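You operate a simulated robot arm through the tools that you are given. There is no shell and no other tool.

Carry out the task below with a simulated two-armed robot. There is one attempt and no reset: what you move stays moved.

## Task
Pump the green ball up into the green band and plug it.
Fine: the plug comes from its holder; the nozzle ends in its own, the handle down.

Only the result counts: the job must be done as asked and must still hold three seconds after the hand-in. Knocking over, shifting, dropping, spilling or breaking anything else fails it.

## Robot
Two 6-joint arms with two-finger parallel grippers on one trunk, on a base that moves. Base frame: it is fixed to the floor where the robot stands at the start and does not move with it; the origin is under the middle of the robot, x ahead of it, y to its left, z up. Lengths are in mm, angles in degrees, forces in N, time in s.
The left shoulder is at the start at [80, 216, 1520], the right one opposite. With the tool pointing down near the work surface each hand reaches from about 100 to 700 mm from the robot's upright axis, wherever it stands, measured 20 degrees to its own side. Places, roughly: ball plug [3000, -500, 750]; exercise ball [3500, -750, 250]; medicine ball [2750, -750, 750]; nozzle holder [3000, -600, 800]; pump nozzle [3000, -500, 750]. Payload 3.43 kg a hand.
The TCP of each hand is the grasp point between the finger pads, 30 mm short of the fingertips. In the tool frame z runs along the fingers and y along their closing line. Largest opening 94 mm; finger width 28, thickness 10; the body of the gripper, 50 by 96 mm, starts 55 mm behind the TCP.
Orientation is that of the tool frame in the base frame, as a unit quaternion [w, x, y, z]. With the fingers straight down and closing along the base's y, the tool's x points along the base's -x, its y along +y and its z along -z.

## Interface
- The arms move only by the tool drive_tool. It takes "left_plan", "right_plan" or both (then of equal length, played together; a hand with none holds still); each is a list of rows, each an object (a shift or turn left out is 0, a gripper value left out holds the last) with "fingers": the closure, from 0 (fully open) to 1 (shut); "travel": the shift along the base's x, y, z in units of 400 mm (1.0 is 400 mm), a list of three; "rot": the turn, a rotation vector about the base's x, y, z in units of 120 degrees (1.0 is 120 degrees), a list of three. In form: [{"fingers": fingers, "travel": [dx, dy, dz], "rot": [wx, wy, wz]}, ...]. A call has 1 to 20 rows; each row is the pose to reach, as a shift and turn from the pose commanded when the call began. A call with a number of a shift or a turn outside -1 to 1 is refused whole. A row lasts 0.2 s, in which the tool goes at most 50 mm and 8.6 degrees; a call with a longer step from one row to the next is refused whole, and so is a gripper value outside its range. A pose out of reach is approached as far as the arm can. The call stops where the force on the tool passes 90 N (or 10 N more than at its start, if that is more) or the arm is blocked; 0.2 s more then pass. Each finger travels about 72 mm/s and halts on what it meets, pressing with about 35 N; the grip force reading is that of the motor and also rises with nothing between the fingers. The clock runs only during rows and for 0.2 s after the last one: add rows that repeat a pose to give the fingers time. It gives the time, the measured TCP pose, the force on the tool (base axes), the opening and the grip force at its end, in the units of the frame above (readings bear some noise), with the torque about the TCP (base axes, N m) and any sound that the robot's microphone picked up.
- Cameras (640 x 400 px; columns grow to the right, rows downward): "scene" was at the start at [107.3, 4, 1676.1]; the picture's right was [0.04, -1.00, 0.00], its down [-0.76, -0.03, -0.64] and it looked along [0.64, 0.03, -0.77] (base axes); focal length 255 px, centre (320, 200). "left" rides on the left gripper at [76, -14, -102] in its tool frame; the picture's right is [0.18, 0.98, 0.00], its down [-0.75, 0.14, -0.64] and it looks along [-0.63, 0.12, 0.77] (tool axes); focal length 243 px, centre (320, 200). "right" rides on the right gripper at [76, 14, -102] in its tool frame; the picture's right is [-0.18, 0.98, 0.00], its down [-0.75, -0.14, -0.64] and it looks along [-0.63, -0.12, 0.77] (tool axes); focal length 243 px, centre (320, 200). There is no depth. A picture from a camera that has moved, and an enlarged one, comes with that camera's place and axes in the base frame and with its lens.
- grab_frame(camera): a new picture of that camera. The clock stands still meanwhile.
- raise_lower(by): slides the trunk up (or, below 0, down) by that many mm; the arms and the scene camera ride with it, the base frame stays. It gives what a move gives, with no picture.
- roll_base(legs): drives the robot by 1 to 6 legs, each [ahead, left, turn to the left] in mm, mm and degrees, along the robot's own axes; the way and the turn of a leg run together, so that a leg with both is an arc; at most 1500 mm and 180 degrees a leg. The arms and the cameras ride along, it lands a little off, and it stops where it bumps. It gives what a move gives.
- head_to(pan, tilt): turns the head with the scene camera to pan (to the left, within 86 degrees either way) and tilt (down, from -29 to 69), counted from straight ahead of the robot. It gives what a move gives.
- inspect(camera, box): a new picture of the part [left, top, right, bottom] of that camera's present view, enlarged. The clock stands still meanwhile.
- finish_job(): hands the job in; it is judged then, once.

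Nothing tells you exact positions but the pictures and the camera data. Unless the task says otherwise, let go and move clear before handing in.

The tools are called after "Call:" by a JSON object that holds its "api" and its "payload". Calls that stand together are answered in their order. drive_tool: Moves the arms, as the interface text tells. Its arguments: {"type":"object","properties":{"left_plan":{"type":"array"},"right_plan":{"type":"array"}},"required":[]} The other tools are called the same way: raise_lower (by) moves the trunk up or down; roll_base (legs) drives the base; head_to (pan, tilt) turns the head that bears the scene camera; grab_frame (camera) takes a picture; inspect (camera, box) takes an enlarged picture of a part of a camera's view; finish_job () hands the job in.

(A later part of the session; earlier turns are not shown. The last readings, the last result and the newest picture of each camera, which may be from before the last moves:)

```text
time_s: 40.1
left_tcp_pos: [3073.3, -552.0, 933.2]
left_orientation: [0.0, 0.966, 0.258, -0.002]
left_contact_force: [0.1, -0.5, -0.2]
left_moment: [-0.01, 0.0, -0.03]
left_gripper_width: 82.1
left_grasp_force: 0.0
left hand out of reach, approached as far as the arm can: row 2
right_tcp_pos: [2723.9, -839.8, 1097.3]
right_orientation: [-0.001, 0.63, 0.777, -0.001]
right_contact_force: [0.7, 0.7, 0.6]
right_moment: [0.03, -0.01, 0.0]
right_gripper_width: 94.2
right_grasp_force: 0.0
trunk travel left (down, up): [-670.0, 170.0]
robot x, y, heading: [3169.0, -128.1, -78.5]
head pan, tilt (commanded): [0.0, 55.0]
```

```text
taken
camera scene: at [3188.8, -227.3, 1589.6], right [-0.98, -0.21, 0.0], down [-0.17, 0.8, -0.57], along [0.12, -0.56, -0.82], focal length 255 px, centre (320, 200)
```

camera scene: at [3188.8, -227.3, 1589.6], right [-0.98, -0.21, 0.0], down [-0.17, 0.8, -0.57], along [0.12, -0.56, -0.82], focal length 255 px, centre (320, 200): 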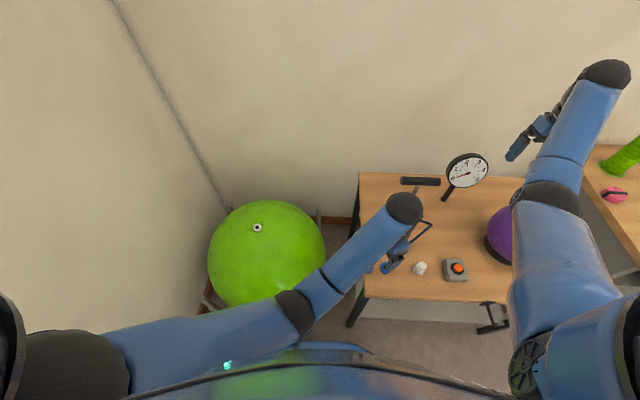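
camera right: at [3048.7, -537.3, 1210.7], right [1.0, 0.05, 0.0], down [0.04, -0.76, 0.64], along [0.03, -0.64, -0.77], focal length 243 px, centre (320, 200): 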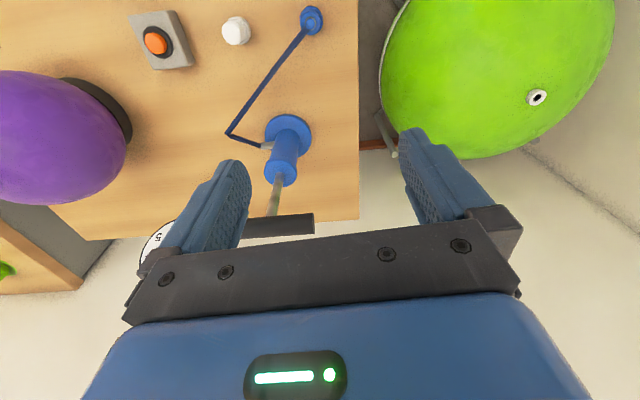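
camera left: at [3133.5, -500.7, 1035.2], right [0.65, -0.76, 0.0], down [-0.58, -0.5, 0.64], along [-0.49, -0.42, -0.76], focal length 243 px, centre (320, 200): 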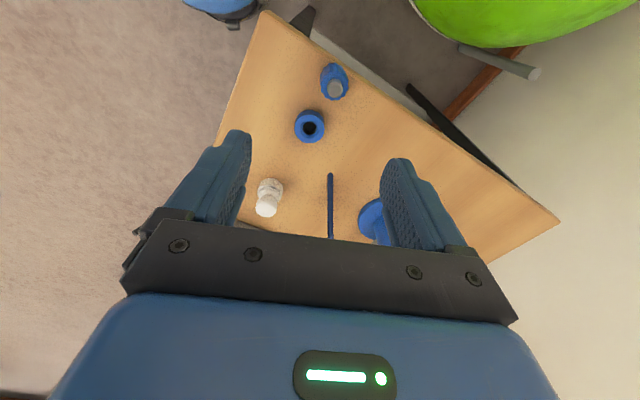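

Call:
{"api": "inspect", "payload": {"camera": "left", "box": [260, 40, 400, 150]}}

Call:
{"api": "inspect", "payload": {"camera": "left", "box": [240, 30, 460, 260]}}

```text
3.64 times, centred on (330, 95) of left
camera zoom: at [3133.5, -500.7, 1035.2], right [0.65, -0.76, 0.0], down [-0.58, -0.5, 0.64], along [-0.49, -0.42, -0.76], focal length 882 px, centre (284, 582)
```

zoom: 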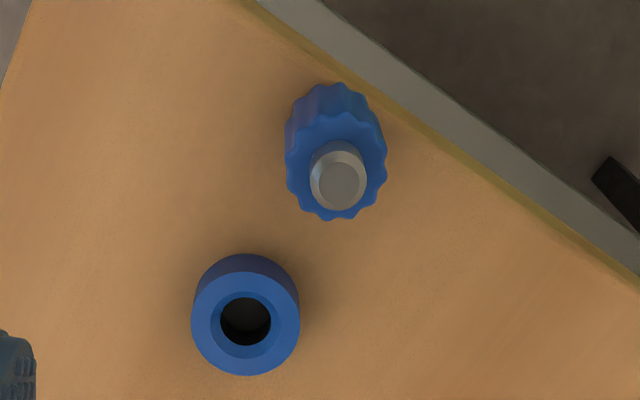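

```text
1.74 times, centred on (350, 145) of left
camera zoom: at [3133.5, -500.7, 1035.2], right [0.65, -0.76, 0.0], down [-0.58, -0.5, 0.64], along [-0.49, -0.42, -0.76], focal length 422 px, centre (268, 296)
```

zoom: 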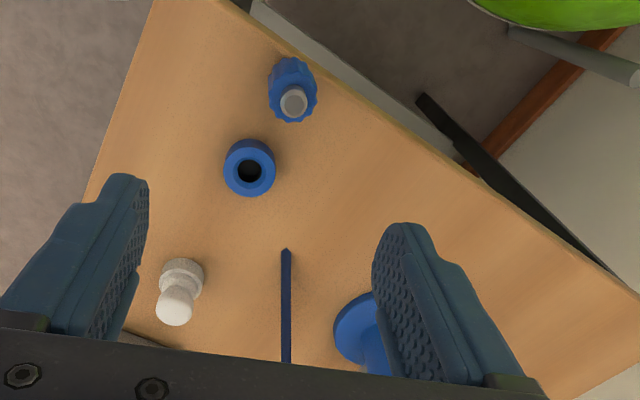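

The nozzle is standing upside down (tip up) at (3094,-553), just inside the table's far edge; the hose is only drawn. I'll take it from beyond the edge with a horizontal gripper, then roll it 180° so that the tip points down. First I move the left hand out past the table end and lift the right hand so the trunk can come down.

Call:
{"api": "drive_tool", "payload": {"left_plan": [{"travel": [0.075, 0, -0.0875], "fingers": 0.0}, {"travel": [0.15, 0.0075, -0.18]}, {"travel": [0.2, 0.025, -0.235]}, {"travel": [0.25, 0.07, -0.3]}, {"travel": [0.31, 0.1275, -0.39]}], "right_plan": [{"travel": [0, 0, 0.07]}, {"travel": [0, 0, 0.14]}, {"travel": [0, 0, 0.21]}, {"travel": [0, 0, 0.28]}, {"travel": [0, 0, 0.35]}]}}

Call:
{"api": "grab_frame", "payload": {"camera": "scene"}}

Call:
{"api": "grab_frame", "payload": {"camera": "left"}}

```text
time_s: 41.3
left_tcp_pos: [3199.5, -499.6, 780.5]
left_orientation: [0.001, 0.966, 0.258, -0.001]
left_contact_force: [-1.0, 0.1, 0.4]
left_moment: [0.0, 0.02, 0.01]
left_gripper_width: 94.1
left_grasp_force: 0.1
right_tcp_pos: [2714.0, -863.7, 1239.8]
right_orientation: [0.0, 0.629, 0.777, -0.001]
right_contact_force: [0.1, 0.2, -0.3]
right_moment: [-0.04, 0.05, 0.0]
right_gripper_width: 94.1
right_grasp_force: 0.1
right hand out of reach, approached as far as the arm can: row 1, 2, 3, 4, 5
trunk travel left (down, up): [-670.0, 170.0]
robot x, y, heading: [3168.6, -130.6, -77.9]
head pan, tilt (commanded): [0.0, 55.0]
```

```text
taken
camera scene: at [3190.3, -225.6, 1589.7], right [-0.98, -0.21, 0.0], down [-0.17, 0.8, -0.57], along [0.12, -0.56, -0.82], focal length 255 px, centre (320, 200)
```

scene: 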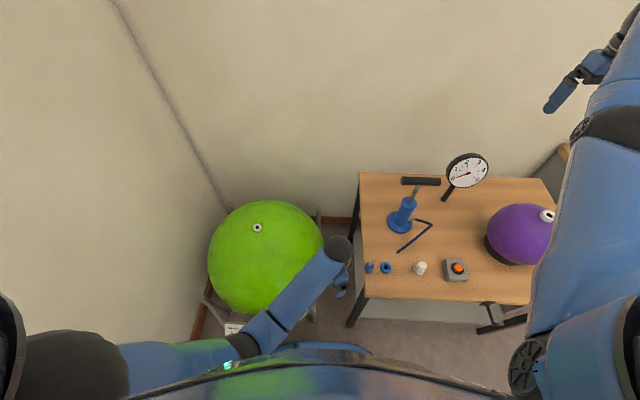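

```text
taken
camera left: at [3258.5, -447.8, 882.2], right [0.65, -0.76, 0.0], down [-0.58, -0.5, 0.64], along [-0.49, -0.42, -0.76], focal length 243 px, centre (320, 200)
```

left: 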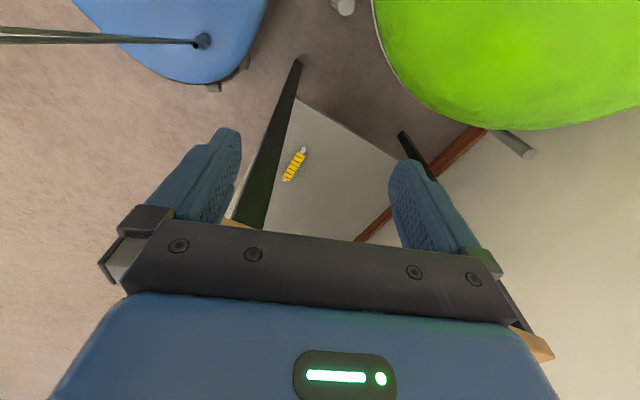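

Clear of the table. I lower the trunk by 140 mm, then pitch the left gripper up to horizontal with the camera underneath.

Call:
{"api": "raise_lower", "payload": {"by": -140}}

Call:
{"api": "drive_tool", "payload": {"left_plan": [{"travel": [0.03, 0.02, -0.08]}, {"travel": [0.03, 0.02, -0.12], "rot": [-0.031, 0.0542, 0]}, {"travel": [0.03, 0.02, -0.12], "rot": [-0.062, 0.1085, 0]}, {"travel": [0.03, 0.02, -0.12], "rot": [-0.0931, 0.1627, 0]}, {"travel": [0.03, 0.02, -0.12], "rot": [-0.1241, 0.217, 0]}, {"travel": [0.03, 0.02, -0.12], "rot": [-0.1551, 0.2712, 0]}]}}

Call:
{"api": "grab_frame", "payload": {"camera": "scene"}}

```text
time_s: 43.0
left_tcp_pos: [3197.8, -499.7, 638.5]
left_orientation: [0.0, 0.966, 0.258, 0.0]
left_contact_force: [0.2, 0.5, -0.2]
left_moment: [-0.01, 0.0, 0.0]
left_gripper_width: 93.7
left_grasp_force: 0.1
right_tcp_pos: [2711.7, -865.6, 1096.7]
right_orientation: [0.0, 0.63, 0.777, 0.0]
right_contact_force: [0.1, 0.0, -0.4]
right_moment: [0.0, 0.0, 0.0]
right_gripper_width: 94.0
right_grasp_force: 0.0
trunk travel left (down, up): [-530.0, 310.0]
robot x, y, heading: [3166.6, -128.4, -78.0]
head pan, tilt (commanded): [0.0, 55.0]
```

```text
time_s: 44.4
left_tcp_pos: [3210.4, -492.5, 590.6]
left_orientation: [0.083, 0.915, 0.244, -0.311]
left_contact_force: [0.6, -0.1, 0.5]
left_moment: [0.0, 0.04, 0.0]
left_gripper_width: 94.2
left_grasp_force: 0.2
right_tcp_pos: [2711.3, -866.0, 1096.9]
right_orientation: [0.0, 0.631, 0.776, 0.0]
right_contact_force: [0.1, -0.6, -0.2]
right_moment: [0.01, -0.02, -0.02]
right_gripper_width: 94.2
right_grasp_force: 0.0
trunk travel left (down, up): [-530.0, 310.0]
robot x, y, heading: [3168.9, -126.8, -78.0]
head pan, tilt (commanded): [0.0, 55.0]
```

```text
taken
camera scene: at [3187.8, -227.7, 1449.6], right [-0.98, -0.21, 0.0], down [-0.17, 0.8, -0.57], along [0.12, -0.56, -0.82], focal length 255 px, centre (320, 200)
```

scene: 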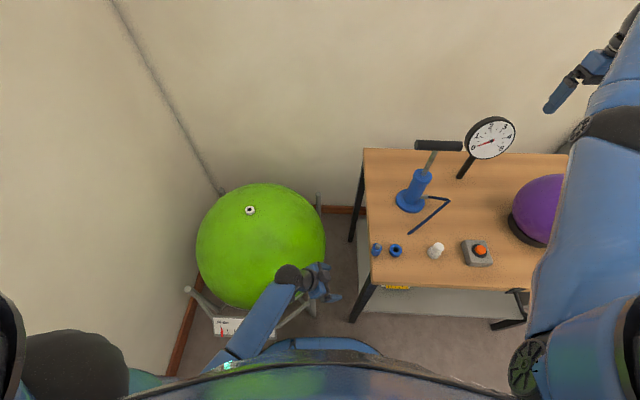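

The pitch works as planned. I continue to 15° above horizontal while raising a bit to stay clear of the ball stand.

Call:
{"api": "drive_tool", "payload": {"left_plan": [{"travel": [0, 0, 0], "rot": [-0.0349, 0.061, 0]}, {"travel": [0, 0, 0], "rot": [-0.0698, 0.122, 0]}, {"travel": [0, 0, 0.03], "rot": [-0.1047, 0.183, 0]}, {"travel": [0, 0, 0.06], "rot": [-0.1396, 0.244, 0]}, {"travel": [0, 0, 0.1], "rot": [-0.1745, 0.305, 0]}, {"travel": [0, 0, 0.14], "rot": [-0.2094, 0.366, 0]}, {"travel": [0, 0, 0.18], "rot": [-0.2443, 0.427, 0]}, {"travel": [0, 0, 0.22], "rot": [-0.2793, 0.4883, 0]}]}}

Call:
{"api": "grab_frame", "payload": {"camera": "scene"}}

Call:
{"api": "grab_frame", "payload": {"camera": "left"}}

```text
time_s: 46.2
left_tcp_pos: [3210.9, -491.7, 678.0]
left_orientation: [-0.203, -0.588, -0.157, 0.767]
left_contact_force: [-0.1, -0.8, 0.1]
left_moment: [-0.02, 0.02, -0.02]
left_gripper_width: 94.1
left_grasp_force: 0.1
right_tcp_pos: [2711.4, -865.5, 1097.4]
right_orientation: [0.001, 0.63, 0.777, -0.001]
right_contact_force: [-0.6, 0.8, -0.1]
right_moment: [-0.02, -0.02, 0.05]
right_gripper_width: 94.0
right_grasp_force: 0.0
trunk travel left (down, up): [-530.0, 310.0]
robot x, y, heading: [3168.8, -127.5, -78.2]
head pan, tilt (commanded): [0.0, 55.0]
```

```text
taken
camera scene: at [3187.6, -228.5, 1449.5], right [-0.98, -0.21, 0.0], down [-0.17, 0.8, -0.57], along [0.12, -0.56, -0.82], focal length 255 px, centre (320, 200)
```

scene: 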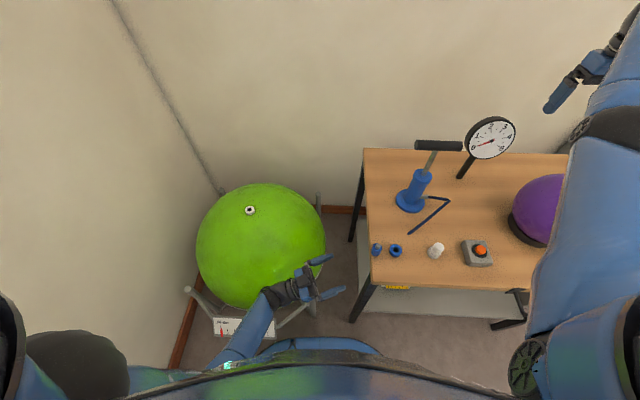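

```text
taken
camera left: at [3272.9, -439.8, 578.6], right [0.45, -0.88, -0.18], down [0.78, 0.28, 0.56], along [-0.44, -0.39, 0.81], focal length 243 px, centre (320, 200)
```

left: 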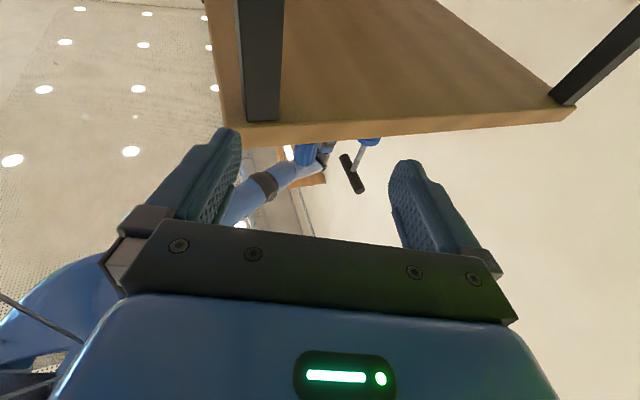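

The gripper is now horizontal, pitched 15° up. I zoom in with the scene camera to pin down the nozzle again.

Call:
{"api": "inspect", "payload": {"camera": "scene", "box": [350, 220, 420, 270]}}

Call:
{"api": "inspect", "payload": {"camera": "scene", "box": [240, 220, 410, 330]}}

```text
8.00 times, centred on (385, 245) of scene
camera zoom: at [3187.6, -228.5, 1449.5], right [-0.98, -0.21, 0.0], down [-0.17, 0.8, -0.57], along [0.12, -0.56, -0.82], focal length 2037 px, centre (-200, -160)
```

zoom: 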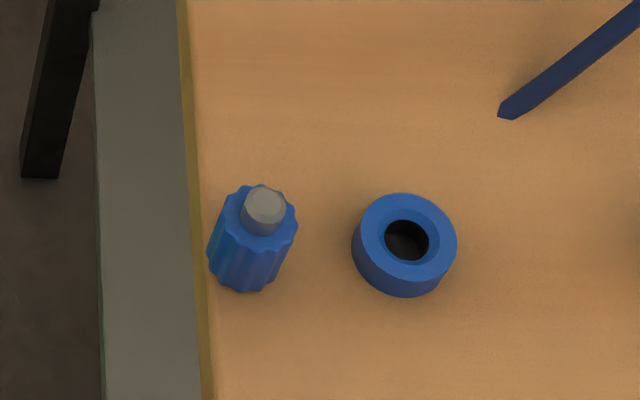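

```text
3.64 times, centred on (325, 275) of scene
camera zoom: at [3187.6, -228.5, 1449.5], right [-0.98, -0.21, 0.0], down [-0.17, 0.8, -0.57], along [0.12, -0.56, -0.82], focal length 926 px, centre (302, -73)
```

zoom: 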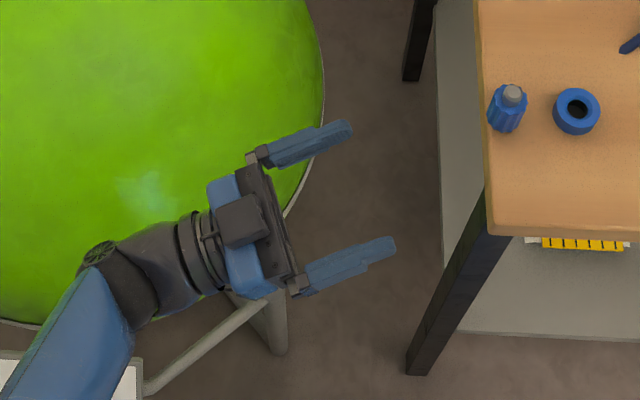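

The nozzle stands at (3093,-552) with its body from z≈762 to 797, and the table edge is at x≈3105. I move to a pre-grasp pose 120 mm back along the tool axis.

Call:
{"api": "drive_tool", "payload": {"left_plan": [{"travel": [-0.02, -0.003, 0.09]}, {"travel": [-0.0425, -0.006, 0.177]}, {"travel": [-0.0425, -0.006, 0.177]}]}}

Call:
{"api": "inspect", "payload": {"camera": "scene", "box": [280, 210, 420, 310]}}

Call:
{"api": "grab_frame", "payload": {"camera": "left"}}

```text
time_s: 47.0
left_tcp_pos: [3193.0, -495.1, 751.7]
left_orientation: [-0.203, -0.588, -0.157, 0.767]
left_contact_force: [0.5, 0.1, 0.0]
left_moment: [0.02, -0.03, -0.03]
left_gripper_width: 94.2
left_grasp_force: 0.2
right_tcp_pos: [2710.3, -865.9, 1096.6]
right_orientation: [0.0, 0.63, 0.776, 0.0]
right_contact_force: [-0.2, 0.0, 0.6]
right_moment: [-0.01, -0.04, -0.01]
right_gripper_width: 93.9
right_grasp_force: 0.1
trunk travel left (down, up): [-530.0, 310.0]
robot x, y, heading: [3168.1, -129.4, -77.8]
head pan, tilt (commanded): [0.0, 55.0]
```

```text
4.00 times, centred on (350, 260) of scene
camera zoom: at [3187.8, -228.3, 1449.5], right [-0.98, -0.21, 0.0], down [-0.17, 0.8, -0.57], along [0.12, -0.56, -0.82], focal length 1019 px, centre (200, -40)
```

zoom: 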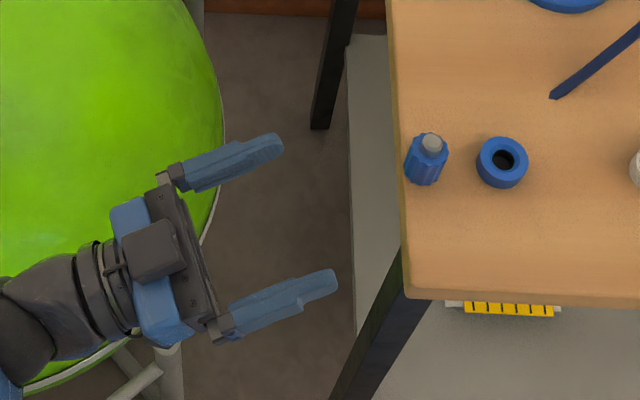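

```text
taken
camera left: at [3256.2, -441.9, 651.9], right [0.45, -0.88, -0.18], down [0.78, 0.28, 0.56], along [-0.44, -0.39, 0.81], focal length 243 px, centre (320, 200)
```

left: 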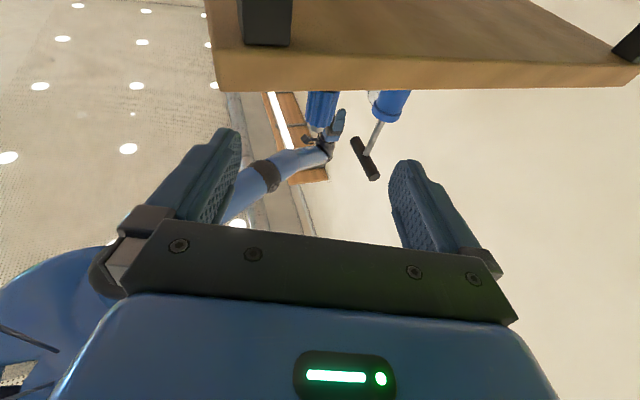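

Aligned: the nozzle sits on the centre line between the fingers and above the board edge. I advance 120 mm along the tool axis.

Call:
{"api": "drive_tool", "payload": {"left_plan": [{"travel": [-0.0838, -0.048, 0.0259]}, {"travel": [-0.1676, -0.096, 0.0518]}, {"travel": [-0.21, -0.12, 0.065]}, {"travel": [-0.25, -0.143, 0.0775]}, {"travel": [-0.25, -0.143, 0.0775]}]}}

Call:
{"api": "inspect", "payload": {"camera": "scene", "box": [320, 210, 430, 290]}}

Call:
{"api": "grab_frame", "payload": {"camera": "left"}}

```text
time_s: 47.5
left_tcp_pos: [3151.6, -513.7, 760.9]
left_orientation: [-0.197, -0.585, -0.161, 0.77]
left_contact_force: [-0.1, 1.0, 0.1]
left_moment: [-0.02, -0.03, -0.01]
left_gripper_width: 93.9
left_grasp_force: 0.1
right_tcp_pos: [2715.2, -865.1, 1099.1]
right_orientation: [-0.002, 0.629, 0.777, -0.002]
right_contact_force: [0.4, -0.3, 0.1]
right_moment: [0.01, 0.06, 0.03]
right_gripper_width: 93.7
right_grasp_force: 0.0
trunk travel left (down, up): [-530.0, 310.0]
robot x, y, heading: [3169.0, -126.3, -77.9]
head pan, tilt (commanded): [0.0, 55.0]
stopped in row 2 (left hand): the force on the tool passed its limit at 122 N (the readings are from after the stop); the commanded pose is now the measured one
```

```text
5.00 times, centred on (375, 250) of scene
camera zoom: at [3192.3, -226.5, 1449.6], right [-0.98, -0.21, 0.0], down [-0.17, 0.8, -0.57], along [0.12, -0.56, -0.82], focal length 1273 px, centre (45, -50)
```

zoom: 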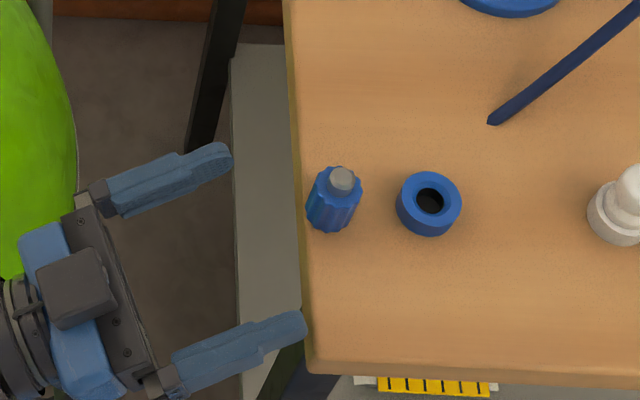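

```text
taken
camera left: at [3212.8, -461.0, 661.0], right [0.44, -0.88, -0.2], down [0.79, 0.27, 0.55], along [-0.43, -0.4, 0.81], focal length 243 px, centre (320, 200)
```

left: 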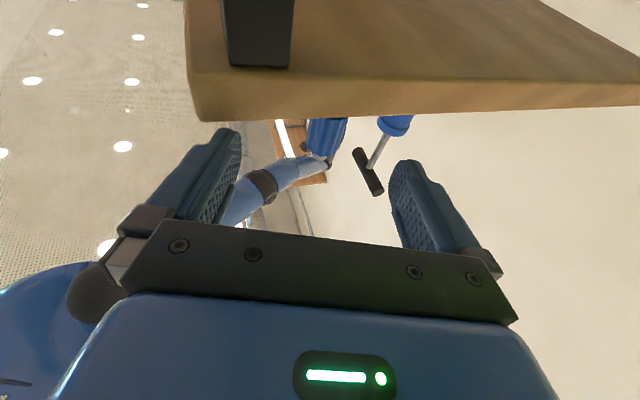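

The near finger touched the board edge while coming in low; nothing else has moved. I back off, rise 25 mm, and come in level.

Call:
{"api": "drive_tool", "payload": {"left_plan": [{"travel": [0.05, 0.03, 0.02]}, {"travel": [0.05, 0.03, 0.065]}, {"travel": [0.05, 0.03, 0.065]}]}}

Call:
{"api": "inspect", "payload": {"camera": "scene", "box": [300, 210, 440, 310]}}

Call:
{"api": "grab_frame", "payload": {"camera": "left"}}

```text
time_s: 48.3
left_tcp_pos: [3170.1, -502.5, 787.1]
left_orientation: [-0.197, -0.587, -0.162, 0.769]
left_contact_force: [0.1, -0.3, -0.2]
left_moment: [-0.01, -0.01, 0.03]
left_gripper_width: 94.0
left_grasp_force: 0.1
right_tcp_pos: [2710.5, -866.4, 1095.9]
right_orientation: [0.0, 0.63, 0.777, 0.001]
right_contact_force: [0.0, -0.1, -0.2]
right_moment: [0.02, 0.02, 0.01]
right_gripper_width: 94.1
right_grasp_force: 0.1
trunk travel left (down, up): [-530.0, 310.0]
robot x, y, heading: [3164.1, -127.6, -78.1]
head pan, tilt (commanded): [0.0, 55.0]
```

```text
4.00 times, centred on (370, 260) of scene
camera zoom: at [3187.1, -228.5, 1449.5], right [-0.98, -0.21, 0.0], down [-0.17, 0.8, -0.57], along [0.12, -0.56, -0.82], focal length 1019 px, centre (120, -40)
```

zoom: 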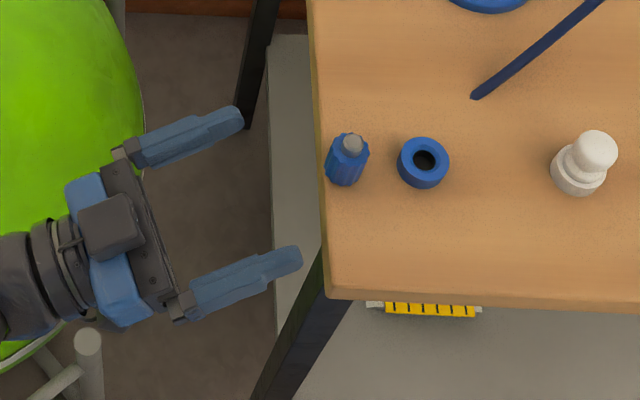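

```text
taken
camera left: at [3231.0, -449.7, 688.1], right [0.44, -0.88, -0.19], down [0.78, 0.27, 0.56], along [-0.44, -0.4, 0.81], focal length 243 px, centre (320, 200)
```

left: 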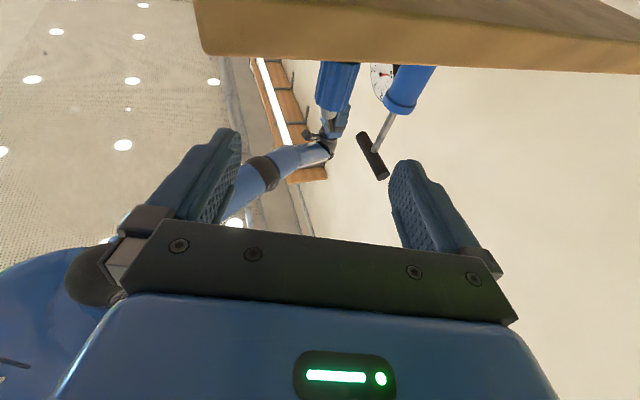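

The path is level and clear now. I advance around the nozzle.

Call:
{"api": "drive_tool", "payload": {"left_plan": [{"travel": [-0.065, -0.042, -0.002]}, {"travel": [-0.13, -0.083, -0.004]}, {"travel": [-0.19, -0.122, -0.0075]}, {"travel": [-0.19, -0.122, -0.0075]}]}}

Call:
{"api": "inspect", "payload": {"camera": "scene", "box": [320, 210, 430, 290]}}

Call:
{"api": "grab_frame", "payload": {"camera": "left"}}

```text
time_s: 49.3
left_tcp_pos: [3093.8, -553.3, 786.4]
left_orientation: [-0.198, -0.585, -0.161, 0.769]
left_contact_force: [0.4, -0.5, -0.8]
left_moment: [-0.02, -0.01, 0.0]
left_gripper_width: 93.9
left_grasp_force: 0.0
right_tcp_pos: [2712.0, -865.4, 1096.9]
right_orientation: [0.0, 0.63, 0.777, 0.0]
right_contact_force: [0.4, 0.2, 0.5]
right_moment: [0.01, 0.0, -0.02]
right_gripper_width: 93.8
right_grasp_force: 0.1
trunk travel left (down, up): [-530.0, 310.0]
robot x, y, heading: [3170.4, -128.8, -77.9]
head pan, tilt (commanded): [0.0, 55.0]
```

```text
5.00 times, centred on (375, 250) of scene
camera zoom: at [3188.4, -227.5, 1449.6], right [-0.98, -0.21, 0.0], down [-0.17, 0.8, -0.57], along [0.12, -0.56, -0.82], focal length 1273 px, centre (45, -50)
```

zoom: 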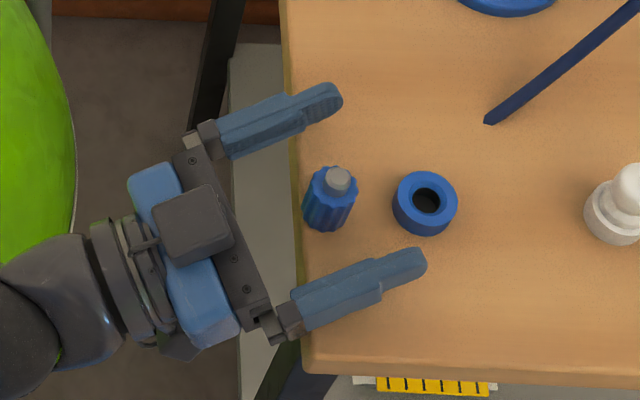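

```text
taken
camera left: at [3154.6, -500.0, 686.0], right [0.44, -0.88, -0.19], down [0.78, 0.27, 0.56], along [-0.43, -0.4, 0.81], focal length 243 px, centre (320, 200)
```

left: 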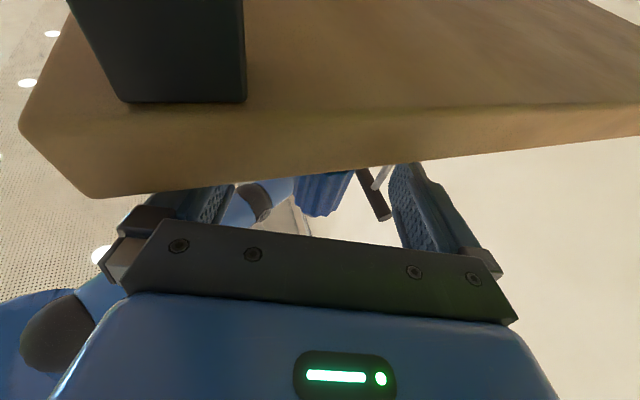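

The nozzle is well inside the fingers. To keep the finger edges clear of the tip end later, I reduce the pitch to about 5° and lower 5 mm, then close.

Call:
{"api": "drive_tool", "payload": {"left_plan": [{"travel": [0, 0, -0.006], "rot": [0.0207, -0.0362, 0]}, {"travel": [0, 0, -0.0125], "rot": [0.0414, -0.0723, 0]}, {"travel": [0, 0, -0.0125], "rot": [0.0414, -0.0723, 0]}]}}

Call:
{"api": "inspect", "payload": {"camera": "scene", "box": [320, 210, 430, 290]}}

```text
time_s: 50.1
left_tcp_pos: [3093.8, -552.6, 779.0]
left_orientation: [-0.184, -0.651, -0.18, 0.714]
left_contact_force: [-0.4, -0.1, -0.4]
left_moment: [0.02, 0.0, -0.01]
left_gripper_width: 94.0
left_grasp_force: 0.0
right_tcp_pos: [2710.8, -866.2, 1097.5]
right_orientation: [0.0, 0.63, 0.776, 0.0]
right_contact_force: [-0.4, -0.2, 0.2]
right_moment: [0.03, -0.03, 0.03]
right_gripper_width: 94.0
right_grasp_force: 0.1
trunk travel left (down, up): [-530.0, 310.0]
robot x, y, heading: [3167.0, -128.5, -78.1]
head pan, tilt (commanded): [0.0, 55.0]
```

```text
5.00 times, centred on (375, 250) of scene
camera zoom: at [3188.0, -228.0, 1449.5], right [-0.98, -0.21, 0.0], down [-0.17, 0.8, -0.57], along [0.12, -0.56, -0.82], focal length 1273 px, centre (45, -50)
```

zoom: 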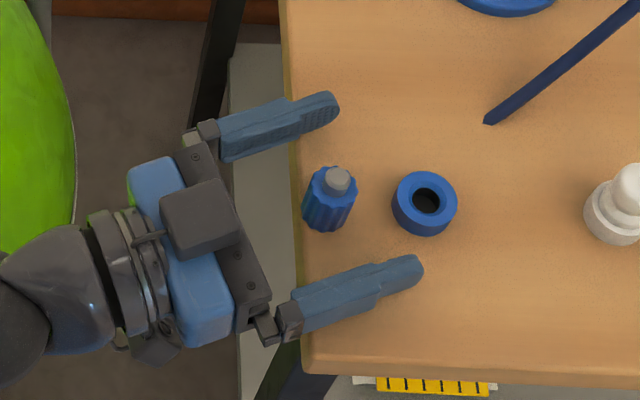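

The pose is good: pitch 5°, TCP z≈780 on the nozzle body. I close the fingers.

Call:
{"api": "drive_tool", "payload": {"left_plan": [{"fingers": 1.0}, {"fingers": 1.0}, {"fingers": 1.0}, {"fingers": 1.0}, {"fingers": 1.0}]}}

Call:
{"api": "inspect", "payload": {"camera": "scene", "box": [320, 210, 430, 290]}}

Call:
{"api": "grab_frame", "payload": {"camera": "left"}}

```text
time_s: 51.3
left_tcp_pos: [3094.3, -551.4, 780.2]
left_orientation: [-0.184, -0.65, -0.179, 0.715]
left_contact_force: [-0.3, -0.6, 0.9]
left_moment: [0.0, 0.02, -0.04]
left_gripper_width: 29.8
left_grasp_force: 35.2
right_tcp_pos: [2711.0, -865.2, 1096.9]
right_orientation: [0.0, 0.629, 0.777, 0.0]
right_contact_force: [-0.2, -0.2, -0.2]
right_moment: [-0.01, 0.0, 0.0]
right_gripper_width: 93.9
right_grasp_force: 0.1
trunk travel left (down, up): [-530.0, 310.0]
robot x, y, heading: [3166.2, -128.9, -77.9]
head pan, tilt (commanded): [0.0, 55.0]
```

```text
5.00 times, centred on (375, 250) of scene
camera zoom: at [3188.2, -227.8, 1449.5], right [-0.98, -0.21, 0.0], down [-0.17, 0.8, -0.57], along [0.12, -0.56, -0.82], focal length 1273 px, centre (45, -50)
```

zoom: 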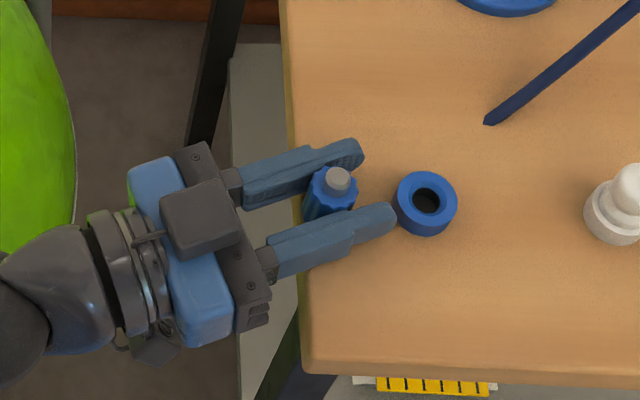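

```text
taken
camera left: at [3169.0, -490.8, 695.2], right [0.47, -0.86, -0.2], down [0.69, 0.22, 0.69], along [-0.55, -0.46, 0.7], focal length 243 px, centre (320, 200)
```

left: 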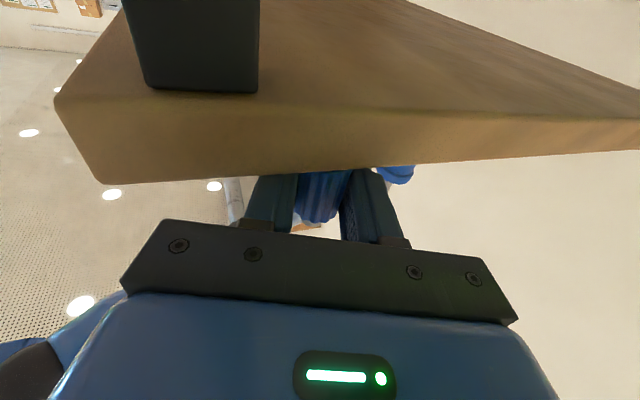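

The grip reads 29.8 mm, 35 N. I lift slowly and check that it holds.

Call:
{"api": "drive_tool", "payload": {"left_plan": [{"travel": [0, 0, 0.01]}, {"travel": [0, 0, 0.025]}, {"travel": [0, 0, 0.05]}, {"travel": [0, 0, 0.08]}]}}

Call:
{"api": "inspect", "payload": {"camera": "scene", "box": [320, 210, 430, 290]}}

```text
time_s: 52.3
left_tcp_pos: [3093.8, -551.9, 811.3]
left_orientation: [-0.184, -0.651, -0.179, 0.714]
left_contact_force: [1.0, 0.3, -0.4]
left_moment: [0.0, 0.02, 0.01]
left_gripper_width: 29.5
left_grasp_force: 35.4
right_tcp_pos: [2711.3, -867.1, 1096.3]
right_orientation: [0.001, 0.63, 0.776, 0.0]
right_contact_force: [-1.0, 0.5, 0.8]
right_moment: [0.01, 0.01, 0.02]
right_gripper_width: 94.2
right_grasp_force: 0.0
trunk travel left (down, up): [-530.0, 310.0]
robot x, y, heading: [3167.7, -131.9, -78.0]
head pan, tilt (commanded): [0.0, 55.0]
```

```text
5.00 times, centred on (375, 250) of scene
camera zoom: at [3188.1, -227.7, 1449.5], right [-0.98, -0.21, 0.0], down [-0.17, 0.8, -0.57], along [0.12, -0.56, -0.82], focal length 1273 px, centre (45, -50)
```

zoom: 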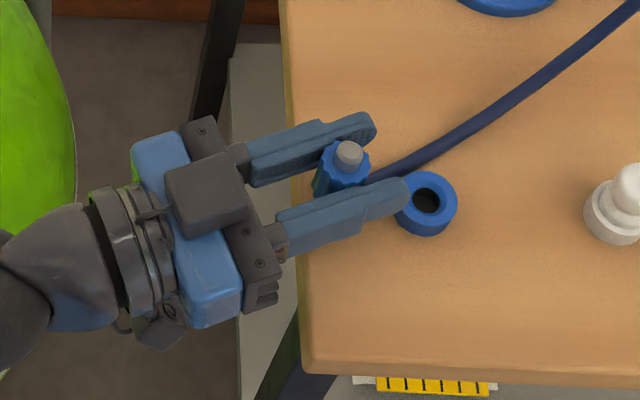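

The nozzle is held and the hose follows it. I carry it out past the table end and then roll the gripper about its own axis to turn the tip down.

Call:
{"api": "drive_tool", "payload": {"left_plan": [{"travel": [0.0875, 0.05, 0]}, {"travel": [0.175, 0.1, -0.025]}, {"travel": [0.23, 0.1375, -0.115]}, {"travel": [0.24, 0.1425, -0.1375]}, {"travel": [0.24, 0.1425, -0.1375]}]}}

Call:
{"api": "drive_tool", "payload": {"left_plan": [{"rot": [-0.0589, -0.0339, 0.006]}, {"rot": [-0.1177, -0.0677, 0.0119]}, {"rot": [-0.1766, -0.1016, 0.0179]}, {"rot": [-0.2355, -0.1355, 0.0239]}]}}

Call:
{"api": "grab_frame", "payload": {"camera": "scene"}}

```text
time_s: 53.5
left_tcp_pos: [3189.3, -497.5, 757.7]
left_orientation: [-0.184, -0.65, -0.179, 0.715]
left_contact_force: [0.0, 0.0, -0.5]
left_moment: [0.03, -0.03, 0.0]
left_gripper_width: 29.3
left_grasp_force: 34.8
right_tcp_pos: [2711.7, -865.9, 1096.9]
right_orientation: [-0.001, 0.63, 0.777, 0.0]
right_contact_force: [-0.3, 0.9, 0.0]
right_moment: [0.02, 0.02, -0.03]
right_gripper_width: 94.1
right_grasp_force: 0.0
trunk travel left (down, up): [-530.0, 310.0]
robot x, y, heading: [3167.2, -130.4, -77.9]
head pan, tilt (commanded): [0.0, 55.0]
```

```text
time_s: 54.5
left_tcp_pos: [3189.2, -494.3, 756.4]
left_orientation: [0.379, 0.675, -0.012, -0.633]
left_contact_force: [0.6, 0.1, 0.1]
left_moment: [-0.01, -0.02, -0.01]
left_gripper_width: 29.5
left_grasp_force: 34.8
right_tcp_pos: [2712.0, -867.0, 1097.5]
right_orientation: [-0.001, 0.63, 0.776, 0.0]
right_contact_force: [-0.4, -0.9, 0.1]
right_moment: [0.0, -0.02, 0.02]
right_gripper_width: 93.9
right_grasp_force: 0.1
trunk travel left (down, up): [-530.0, 310.0]
robot x, y, heading: [3168.1, -127.4, -77.8]
head pan, tilt (commanded): [0.0, 55.0]
```

```text
taken
camera scene: at [3188.2, -227.7, 1449.5], right [-0.98, -0.21, 0.0], down [-0.17, 0.8, -0.57], along [0.12, -0.56, -0.82], focal length 255 px, centre (320, 200)
```

scene: 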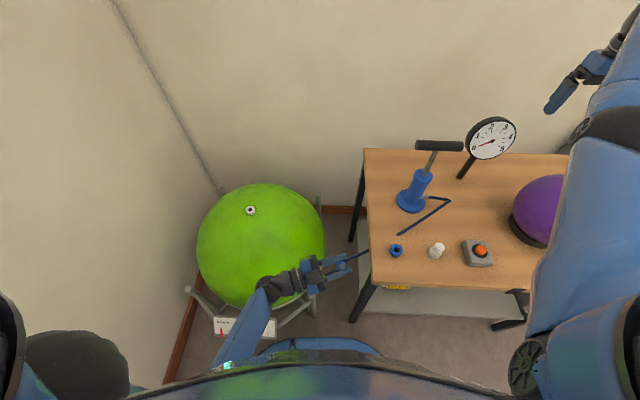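

The roll works with no limit so far; I continue it in two more steps.

Call:
{"api": "drive_tool", "payload": {"left_plan": [{"rot": [-0.0597, -0.0344, 0.0061]}, {"rot": [-0.1195, -0.0687, 0.0123]}, {"rot": [-0.1792, -0.1031, 0.0184]}, {"rot": [-0.239, -0.1374, 0.0245]}, {"rot": [-0.2987, -0.1718, 0.0307]}, {"rot": [-0.3585, -0.2061, 0.0368]}, {"rot": [-0.4182, -0.2405, 0.0429]}, {"rot": [-0.478, -0.2748, 0.0491]}, {"rot": [-0.5377, -0.3092, 0.0552]}]}}

Call:
{"api": "grab_frame", "payload": {"camera": "scene"}}

```text
time_s: 56.5
left_tcp_pos: [3124.9, -506.6, 892.4]
left_orientation: [0.663, 0.557, -0.42, -0.27]
left_contact_force: [0.1, 0.0, -0.4]
left_moment: [0.04, 0.03, 0.02]
left_gripper_width: 29.5
left_grasp_force: 35.2
left hand out of reach, approached as far as the arm can: row 5, 6, 7, 8, 9
right_tcp_pos: [2711.2, -865.7, 1096.3]
right_orientation: [0.0, 0.63, 0.777, 0.0]
right_contact_force: [-0.1, 0.0, 0.9]
right_moment: [-0.02, -0.05, 0.02]
right_gripper_width: 93.8
right_grasp_force: 0.1
trunk travel left (down, up): [-530.0, 310.0]
robot x, y, heading: [3168.8, -127.6, -77.8]
head pan, tilt (commanded): [0.0, 55.0]
```

```text
taken
camera scene: at [3187.6, -227.4, 1449.6], right [-0.98, -0.21, 0.0], down [-0.17, 0.8, -0.57], along [0.12, -0.56, -0.82], focal length 255 px, centre (320, 200)
```

scene: 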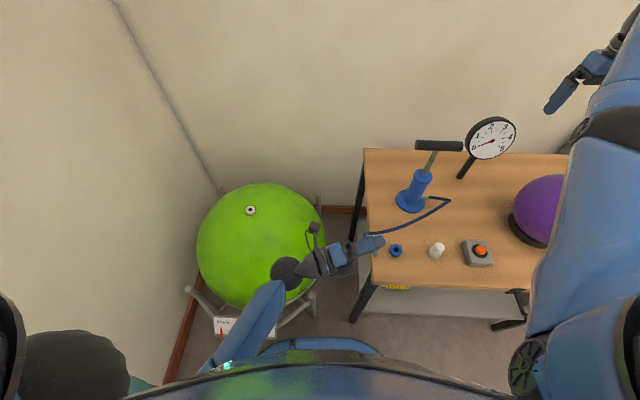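

The roll hits a joint limit in this direction, so I undo it and roll the other way, moving the hand a little farther from the robot for clearance.

Call:
{"api": "drive_tool", "payload": {"left_plan": [{"travel": [0, 0, 0], "rot": [0.0594, 0.0342, -0.0061]}, {"travel": [0, 0, 0], "rot": [0.1188, 0.0684, -0.0121]}, {"travel": [0, 0, 0], "rot": [0.1783, 0.1027, -0.0182]}, {"travel": [0, 0, 0], "rot": [0.2377, 0.1369, -0.0242]}, {"travel": [0, 0, 0], "rot": [0.2971, 0.1711, -0.0303]}, {"travel": [0, -0.03, 0], "rot": [0.3565, 0.2053, -0.0364]}, {"travel": [0, -0.06, 0], "rot": [0.4159, 0.2395, -0.0424]}, {"travel": [0, -0.09, 0], "rot": [0.4754, 0.2738, -0.0485]}, {"travel": [0, -0.13, 0], "rot": [0.5348, 0.308, -0.0545]}, {"travel": [0, -0.17, 0], "rot": [0.5942, 0.3422, -0.0606]}, {"travel": [0.01, -0.21, 0], "rot": [0.6536, 0.3764, -0.0667]}, {"travel": [0.02, -0.25, 0], "rot": [0.713, 0.4106, -0.0727]}, {"travel": [0.025, -0.3, 0], "rot": [0.7724, 0.4448, -0.0788]}]}}

Call:
{"api": "grab_frame", "payload": {"camera": "scene"}}

```text
time_s: 59.3
left_tcp_pos: [3134.7, -627.2, 894.7]
left_orientation: [-0.151, -0.654, -0.166, 0.723]
left_contact_force: [-0.2, 0.0, -0.4]
left_moment: [0.0, -0.02, -0.01]
left_gripper_width: 29.3
left_grasp_force: 35.2
right_tcp_pos: [2711.6, -866.3, 1095.0]
right_orientation: [-0.001, 0.63, 0.777, 0.001]
right_contact_force: [0.7, 0.0, -0.7]
right_moment: [0.0, -0.03, 0.0]
right_gripper_width: 94.1
right_grasp_force: 0.0
trunk travel left (down, up): [-530.0, 310.0]
robot x, y, heading: [3164.3, -128.4, -77.9]
head pan, tilt (commanded): [0.0, 55.0]
```

```text
taken
camera scene: at [3188.0, -228.8, 1449.4], right [-0.98, -0.21, 0.0], down [-0.17, 0.8, -0.57], along [0.12, -0.56, -0.82], focal length 255 px, centre (320, 200)
```

scene: 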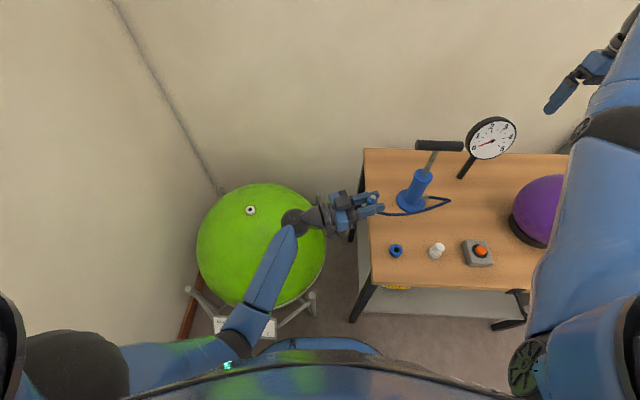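

The commanded pose is now the actual one, and camera-down orientation is restored at (3135,-627,895). I roll the other way in small steps while lowering slightly.

Call:
{"api": "drive_tool", "payload": {"left_plan": [{"travel": [0.03, 0.005, -0.04], "rot": [0.0611, 0.0298, -0.0061]}, {"travel": [0.06, 0.01, -0.08], "rot": [0.1222, 0.0597, -0.0122]}, {"travel": [0.1, 0.0175, -0.1125], "rot": [0.1832, 0.0895, -0.0183]}, {"travel": [0.1, 0.0175, -0.1125], "rot": [0.2443, 0.1194, -0.0244]}, {"travel": [0.1, 0.0175, -0.1125], "rot": [0.3054, 0.1492, -0.0305]}, {"travel": [0.1, 0.0175, -0.1125], "rot": [0.3665, 0.1791, -0.0366]}, {"travel": [0.1, 0.0175, -0.1125], "rot": [0.4276, 0.2089, -0.0427]}, {"travel": [0.1, 0.0175, -0.1125], "rot": [0.4886, 0.2388, -0.0488]}]}}

Call:
{"api": "grab_frame", "payload": {"camera": "scene"}}

```text
time_s: 61.1
left_tcp_pos: [3176.0, -617.7, 850.3]
left_orientation: [0.263, -0.46, -0.494, 0.689]
left_contact_force: [-0.4, 0.4, -0.4]
left_moment: [0.0, 0.01, 0.0]
left_gripper_width: 29.7
left_grasp_force: 35.0
right_tcp_pos: [2712.0, -864.9, 1097.0]
right_orientation: [-0.001, 0.63, 0.777, 0.0]
right_contact_force: [0.1, -0.3, 0.1]
right_moment: [0.01, 0.0, 0.01]
right_gripper_width: 94.0
right_grasp_force: 0.0
trunk travel left (down, up): [-530.0, 310.0]
robot x, y, heading: [3165.8, -130.9, -78.2]
head pan, tilt (commanded): [0.0, 55.0]
```

```text
taken
camera scene: at [3188.1, -227.9, 1449.5], right [-0.98, -0.21, 0.0], down [-0.17, 0.8, -0.57], along [0.12, -0.56, -0.82], focal length 255 px, centre (320, 200)
```

scene: 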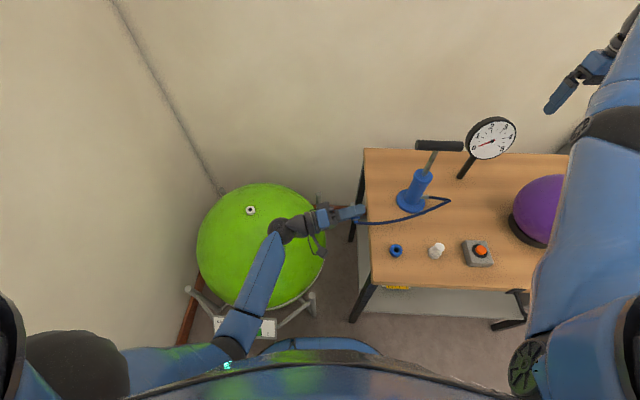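

No limit in this direction. I finish the roll.

Call:
{"api": "drive_tool", "payload": {"left_plan": [{"rot": [0.061, 0.0298, -0.0061]}, {"rot": [0.1221, 0.0596, -0.0122]}, {"rot": [0.1831, 0.0895, -0.0183]}, {"rot": [0.2441, 0.1193, -0.0244]}, {"rot": [0.3051, 0.1491, -0.0305]}, {"rot": [0.3662, 0.1789, -0.0366]}, {"rot": [0.4272, 0.2087, -0.0427]}, {"rot": [0.4882, 0.2386, -0.0488]}, {"rot": [0.5493, 0.2684, -0.0549]}, {"rot": [0.6103, 0.2982, -0.061]}, {"rot": [0.6713, 0.328, -0.0671]}, {"rot": [0.7323, 0.3578, -0.0732]}, {"rot": [0.7934, 0.3877, -0.0793]}, {"rot": [0.8544, 0.4175, -0.0854]}]}}

Call:
{"api": "grab_frame", "payload": {"camera": "scene"}}

Call:
{"api": "grab_frame", "payload": {"camera": "left"}}

```text
time_s: 64.1
left_tcp_pos: [3177.6, -618.0, 850.3]
left_orientation: [0.723, 0.165, -0.654, 0.149]
left_contact_force: [-0.1, 0.1, -0.3]
left_moment: [-0.03, 0.01, -0.01]
left_gripper_width: 29.4
left_grasp_force: 35.2
right_tcp_pos: [2711.3, -866.5, 1096.2]
right_orientation: [0.0, 0.63, 0.777, 0.0]
right_contact_force: [0.8, 0.5, 0.1]
right_moment: [0.03, 0.01, -0.01]
right_gripper_width: 94.1
right_grasp_force: 0.0
trunk travel left (down, up): [-530.0, 310.0]
robot x, y, heading: [3168.5, -126.6, -78.5]
head pan, tilt (commanded): [0.0, 55.0]
```

```text
taken
camera scene: at [3188.2, -227.8, 1449.5], right [-0.98, -0.21, 0.0], down [-0.17, 0.8, -0.57], along [0.12, -0.56, -0.82], focal length 255 px, centre (320, 200)
```

scene: 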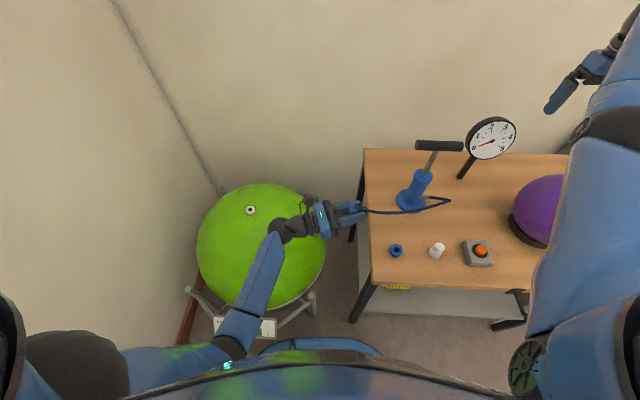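

```text
taken
camera left: at [3282.8, -585.4, 916.3], right [-0.41, 0.89, 0.23], down [0.44, 0.41, -0.8], along [-0.8, -0.23, -0.55], focal length 243 px, centre (320, 200)
```

left: 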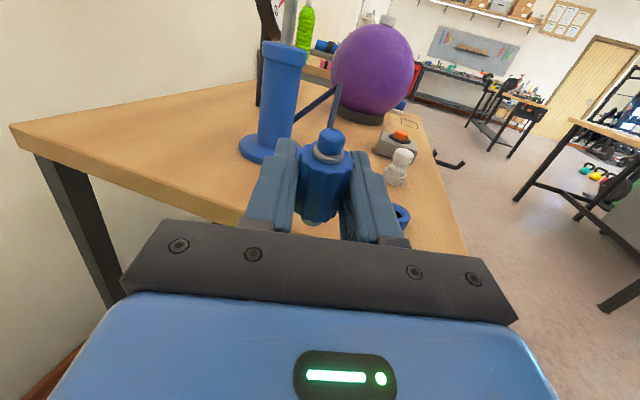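

The nozzle is now tip-down in the hand with the hose on top. I zoom in to measure how it sits in the fingers.

Call:
{"api": "inspect", "payload": {"camera": "left", "box": [270, 110, 380, 250]}}

Call:
{"api": "inspect", "payload": {"camera": "scene", "box": [260, 180, 400, 270]}}

Call:
{"api": "inspect", "payload": {"camera": "scene", "box": [180, 280, 300, 350]}}

```text
2.86 times, centred on (325, 180) of left
camera zoom: at [3282.8, -585.4, 916.3], right [-0.41, 0.89, 0.23], down [0.44, 0.41, -0.8], along [-0.8, -0.23, -0.55], focal length 693 px, centre (306, 257)
```

zoom: 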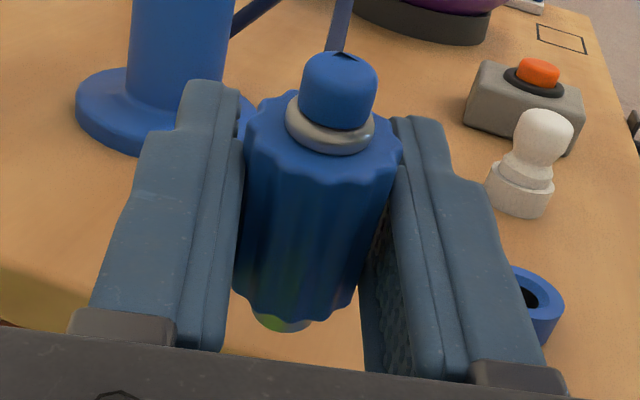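

```text
4.44 times, centred on (330, 225) of scene
camera zoom: at [3188.2, -227.8, 1449.5], right [-0.98, -0.21, 0.0], down [-0.17, 0.8, -0.57], along [0.12, -0.56, -0.82], focal length 1132 px, centre (276, 89)
```

zoom: 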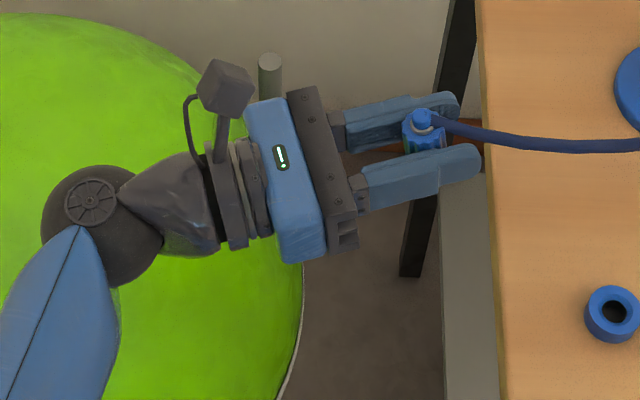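

```text
5.33 times, centred on (240, 315) of scene
camera zoom: at [3188.2, -227.8, 1449.5], right [-0.98, -0.21, 0.0], down [-0.17, 0.8, -0.57], along [0.12, -0.56, -0.82], focal length 1358 px, centre (747, -413)
```

zoom: 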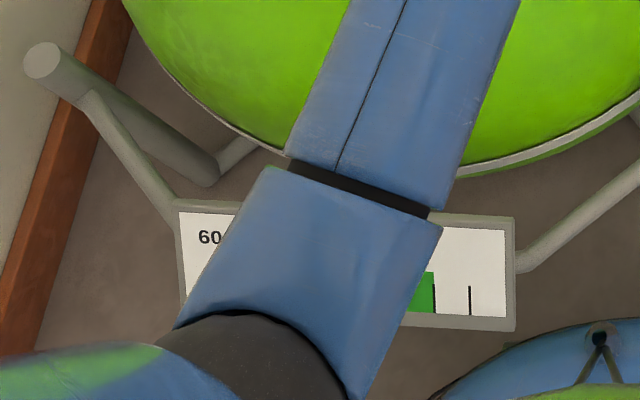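

The nozzle is held well, with its axis within a few mm of the grasp point. I first level the tip to vertical (10.5° pitch), then swing the tool to point along −y and carry the nozzle to beside the valve.

Call:
{"api": "drive_tool", "payload": {"left_plan": [{"rot": [0.013, -0.0417, 0]}, {"rot": [0.0261, -0.0834, 0]}]}}

Call:
{"api": "drive_tool", "payload": {"left_plan": [{"travel": [0.085, -0.0086, -0.0417], "rot": [0, 0, 0.0593]}, {"travel": [0.17, -0.0172, -0.0833], "rot": [0, 0, 0.1185]}, {"travel": [0.255, -0.0258, -0.125], "rot": [0, 0, 0.1778]}, {"travel": [0.34, -0.0344, -0.1667], "rot": [0, 0, 0.237]}, {"travel": [0.425, -0.043, -0.2083], "rot": [0, 0, 0.2963]}, {"travel": [0.51, -0.0516, -0.25], "rot": [0, 0, 0.3555]}, {"travel": [0.595, -0.0602, -0.2917], "rot": [0, 0, 0.4148]}, {"travel": [0.68, -0.0688, -0.3333], "rot": [0, 0, 0.474]}, {"travel": [0.765, -0.0775, -0.375], "rot": [0, 0, 0.5333]}]}}

Call:
{"api": "grab_frame", "payload": {"camera": "scene"}}

Call:
{"api": "grab_frame", "payload": {"camera": "left"}}

```text
time_s: 64.7
left_tcp_pos: [3177.4, -618.1, 850.0]
left_orientation: [-0.658, -0.17, 0.719, -0.146]
left_contact_force: [0.2, -0.9, -0.2]
left_moment: [0.0, 0.03, -0.01]
left_gripper_width: 29.5
left_grasp_force: 34.9
right_tcp_pos: [2711.1, -866.0, 1096.9]
right_orientation: [0.0, 0.63, 0.777, 0.0]
right_contact_force: [-0.6, -0.5, 0.1]
right_moment: [-0.01, 0.01, 0.01]
right_gripper_width: 94.0
right_grasp_force: 0.0
trunk travel left (down, up): [-530.0, 310.0]
robot x, y, heading: [3168.8, -131.4, -78.2]
head pan, tilt (commanded): [0.0, 55.0]
```

```text
time_s: 66.7
left_tcp_pos: [3484.6, -647.1, 697.2]
left_orientation: [0.479, 0.527, -0.519, 0.473]
left_contact_force: [-0.1, -0.2, -0.1]
left_moment: [0.01, 0.0, -0.01]
left_gripper_width: 29.6
left_grasp_force: 34.8
right_tcp_pos: [2711.0, -865.5, 1096.9]
right_orientation: [-0.001, 0.63, 0.777, 0.0]
right_contact_force: [0.2, -0.3, 0.6]
right_moment: [0.0, 0.03, 0.0]
right_gripper_width: 93.9
right_grasp_force: 0.0
trunk travel left (down, up): [-530.0, 310.0]
robot x, y, heading: [3164.8, -126.7, -78.3]
head pan, tilt (commanded): [0.0, 55.0]
```

```text
taken
camera scene: at [3188.7, -228.1, 1449.5], right [-0.98, -0.21, 0.0], down [-0.17, 0.8, -0.57], along [0.12, -0.56, -0.82], focal length 255 px, centre (320, 200)
```

scene: 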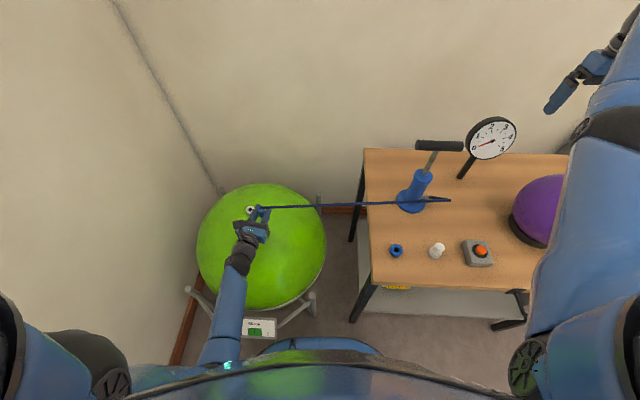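

```text
taken
camera left: at [3500.5, -551.7, 783.3], right [-0.98, -0.02, 0.2], down [-0.15, 0.71, -0.69], along [-0.13, -0.7, -0.7], focal length 243 px, centre (320, 200)
```

left: 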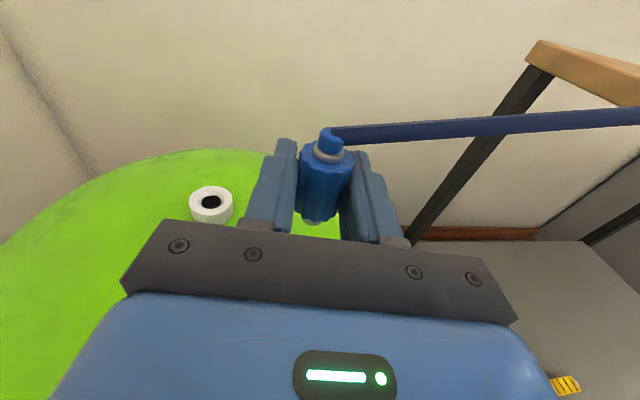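

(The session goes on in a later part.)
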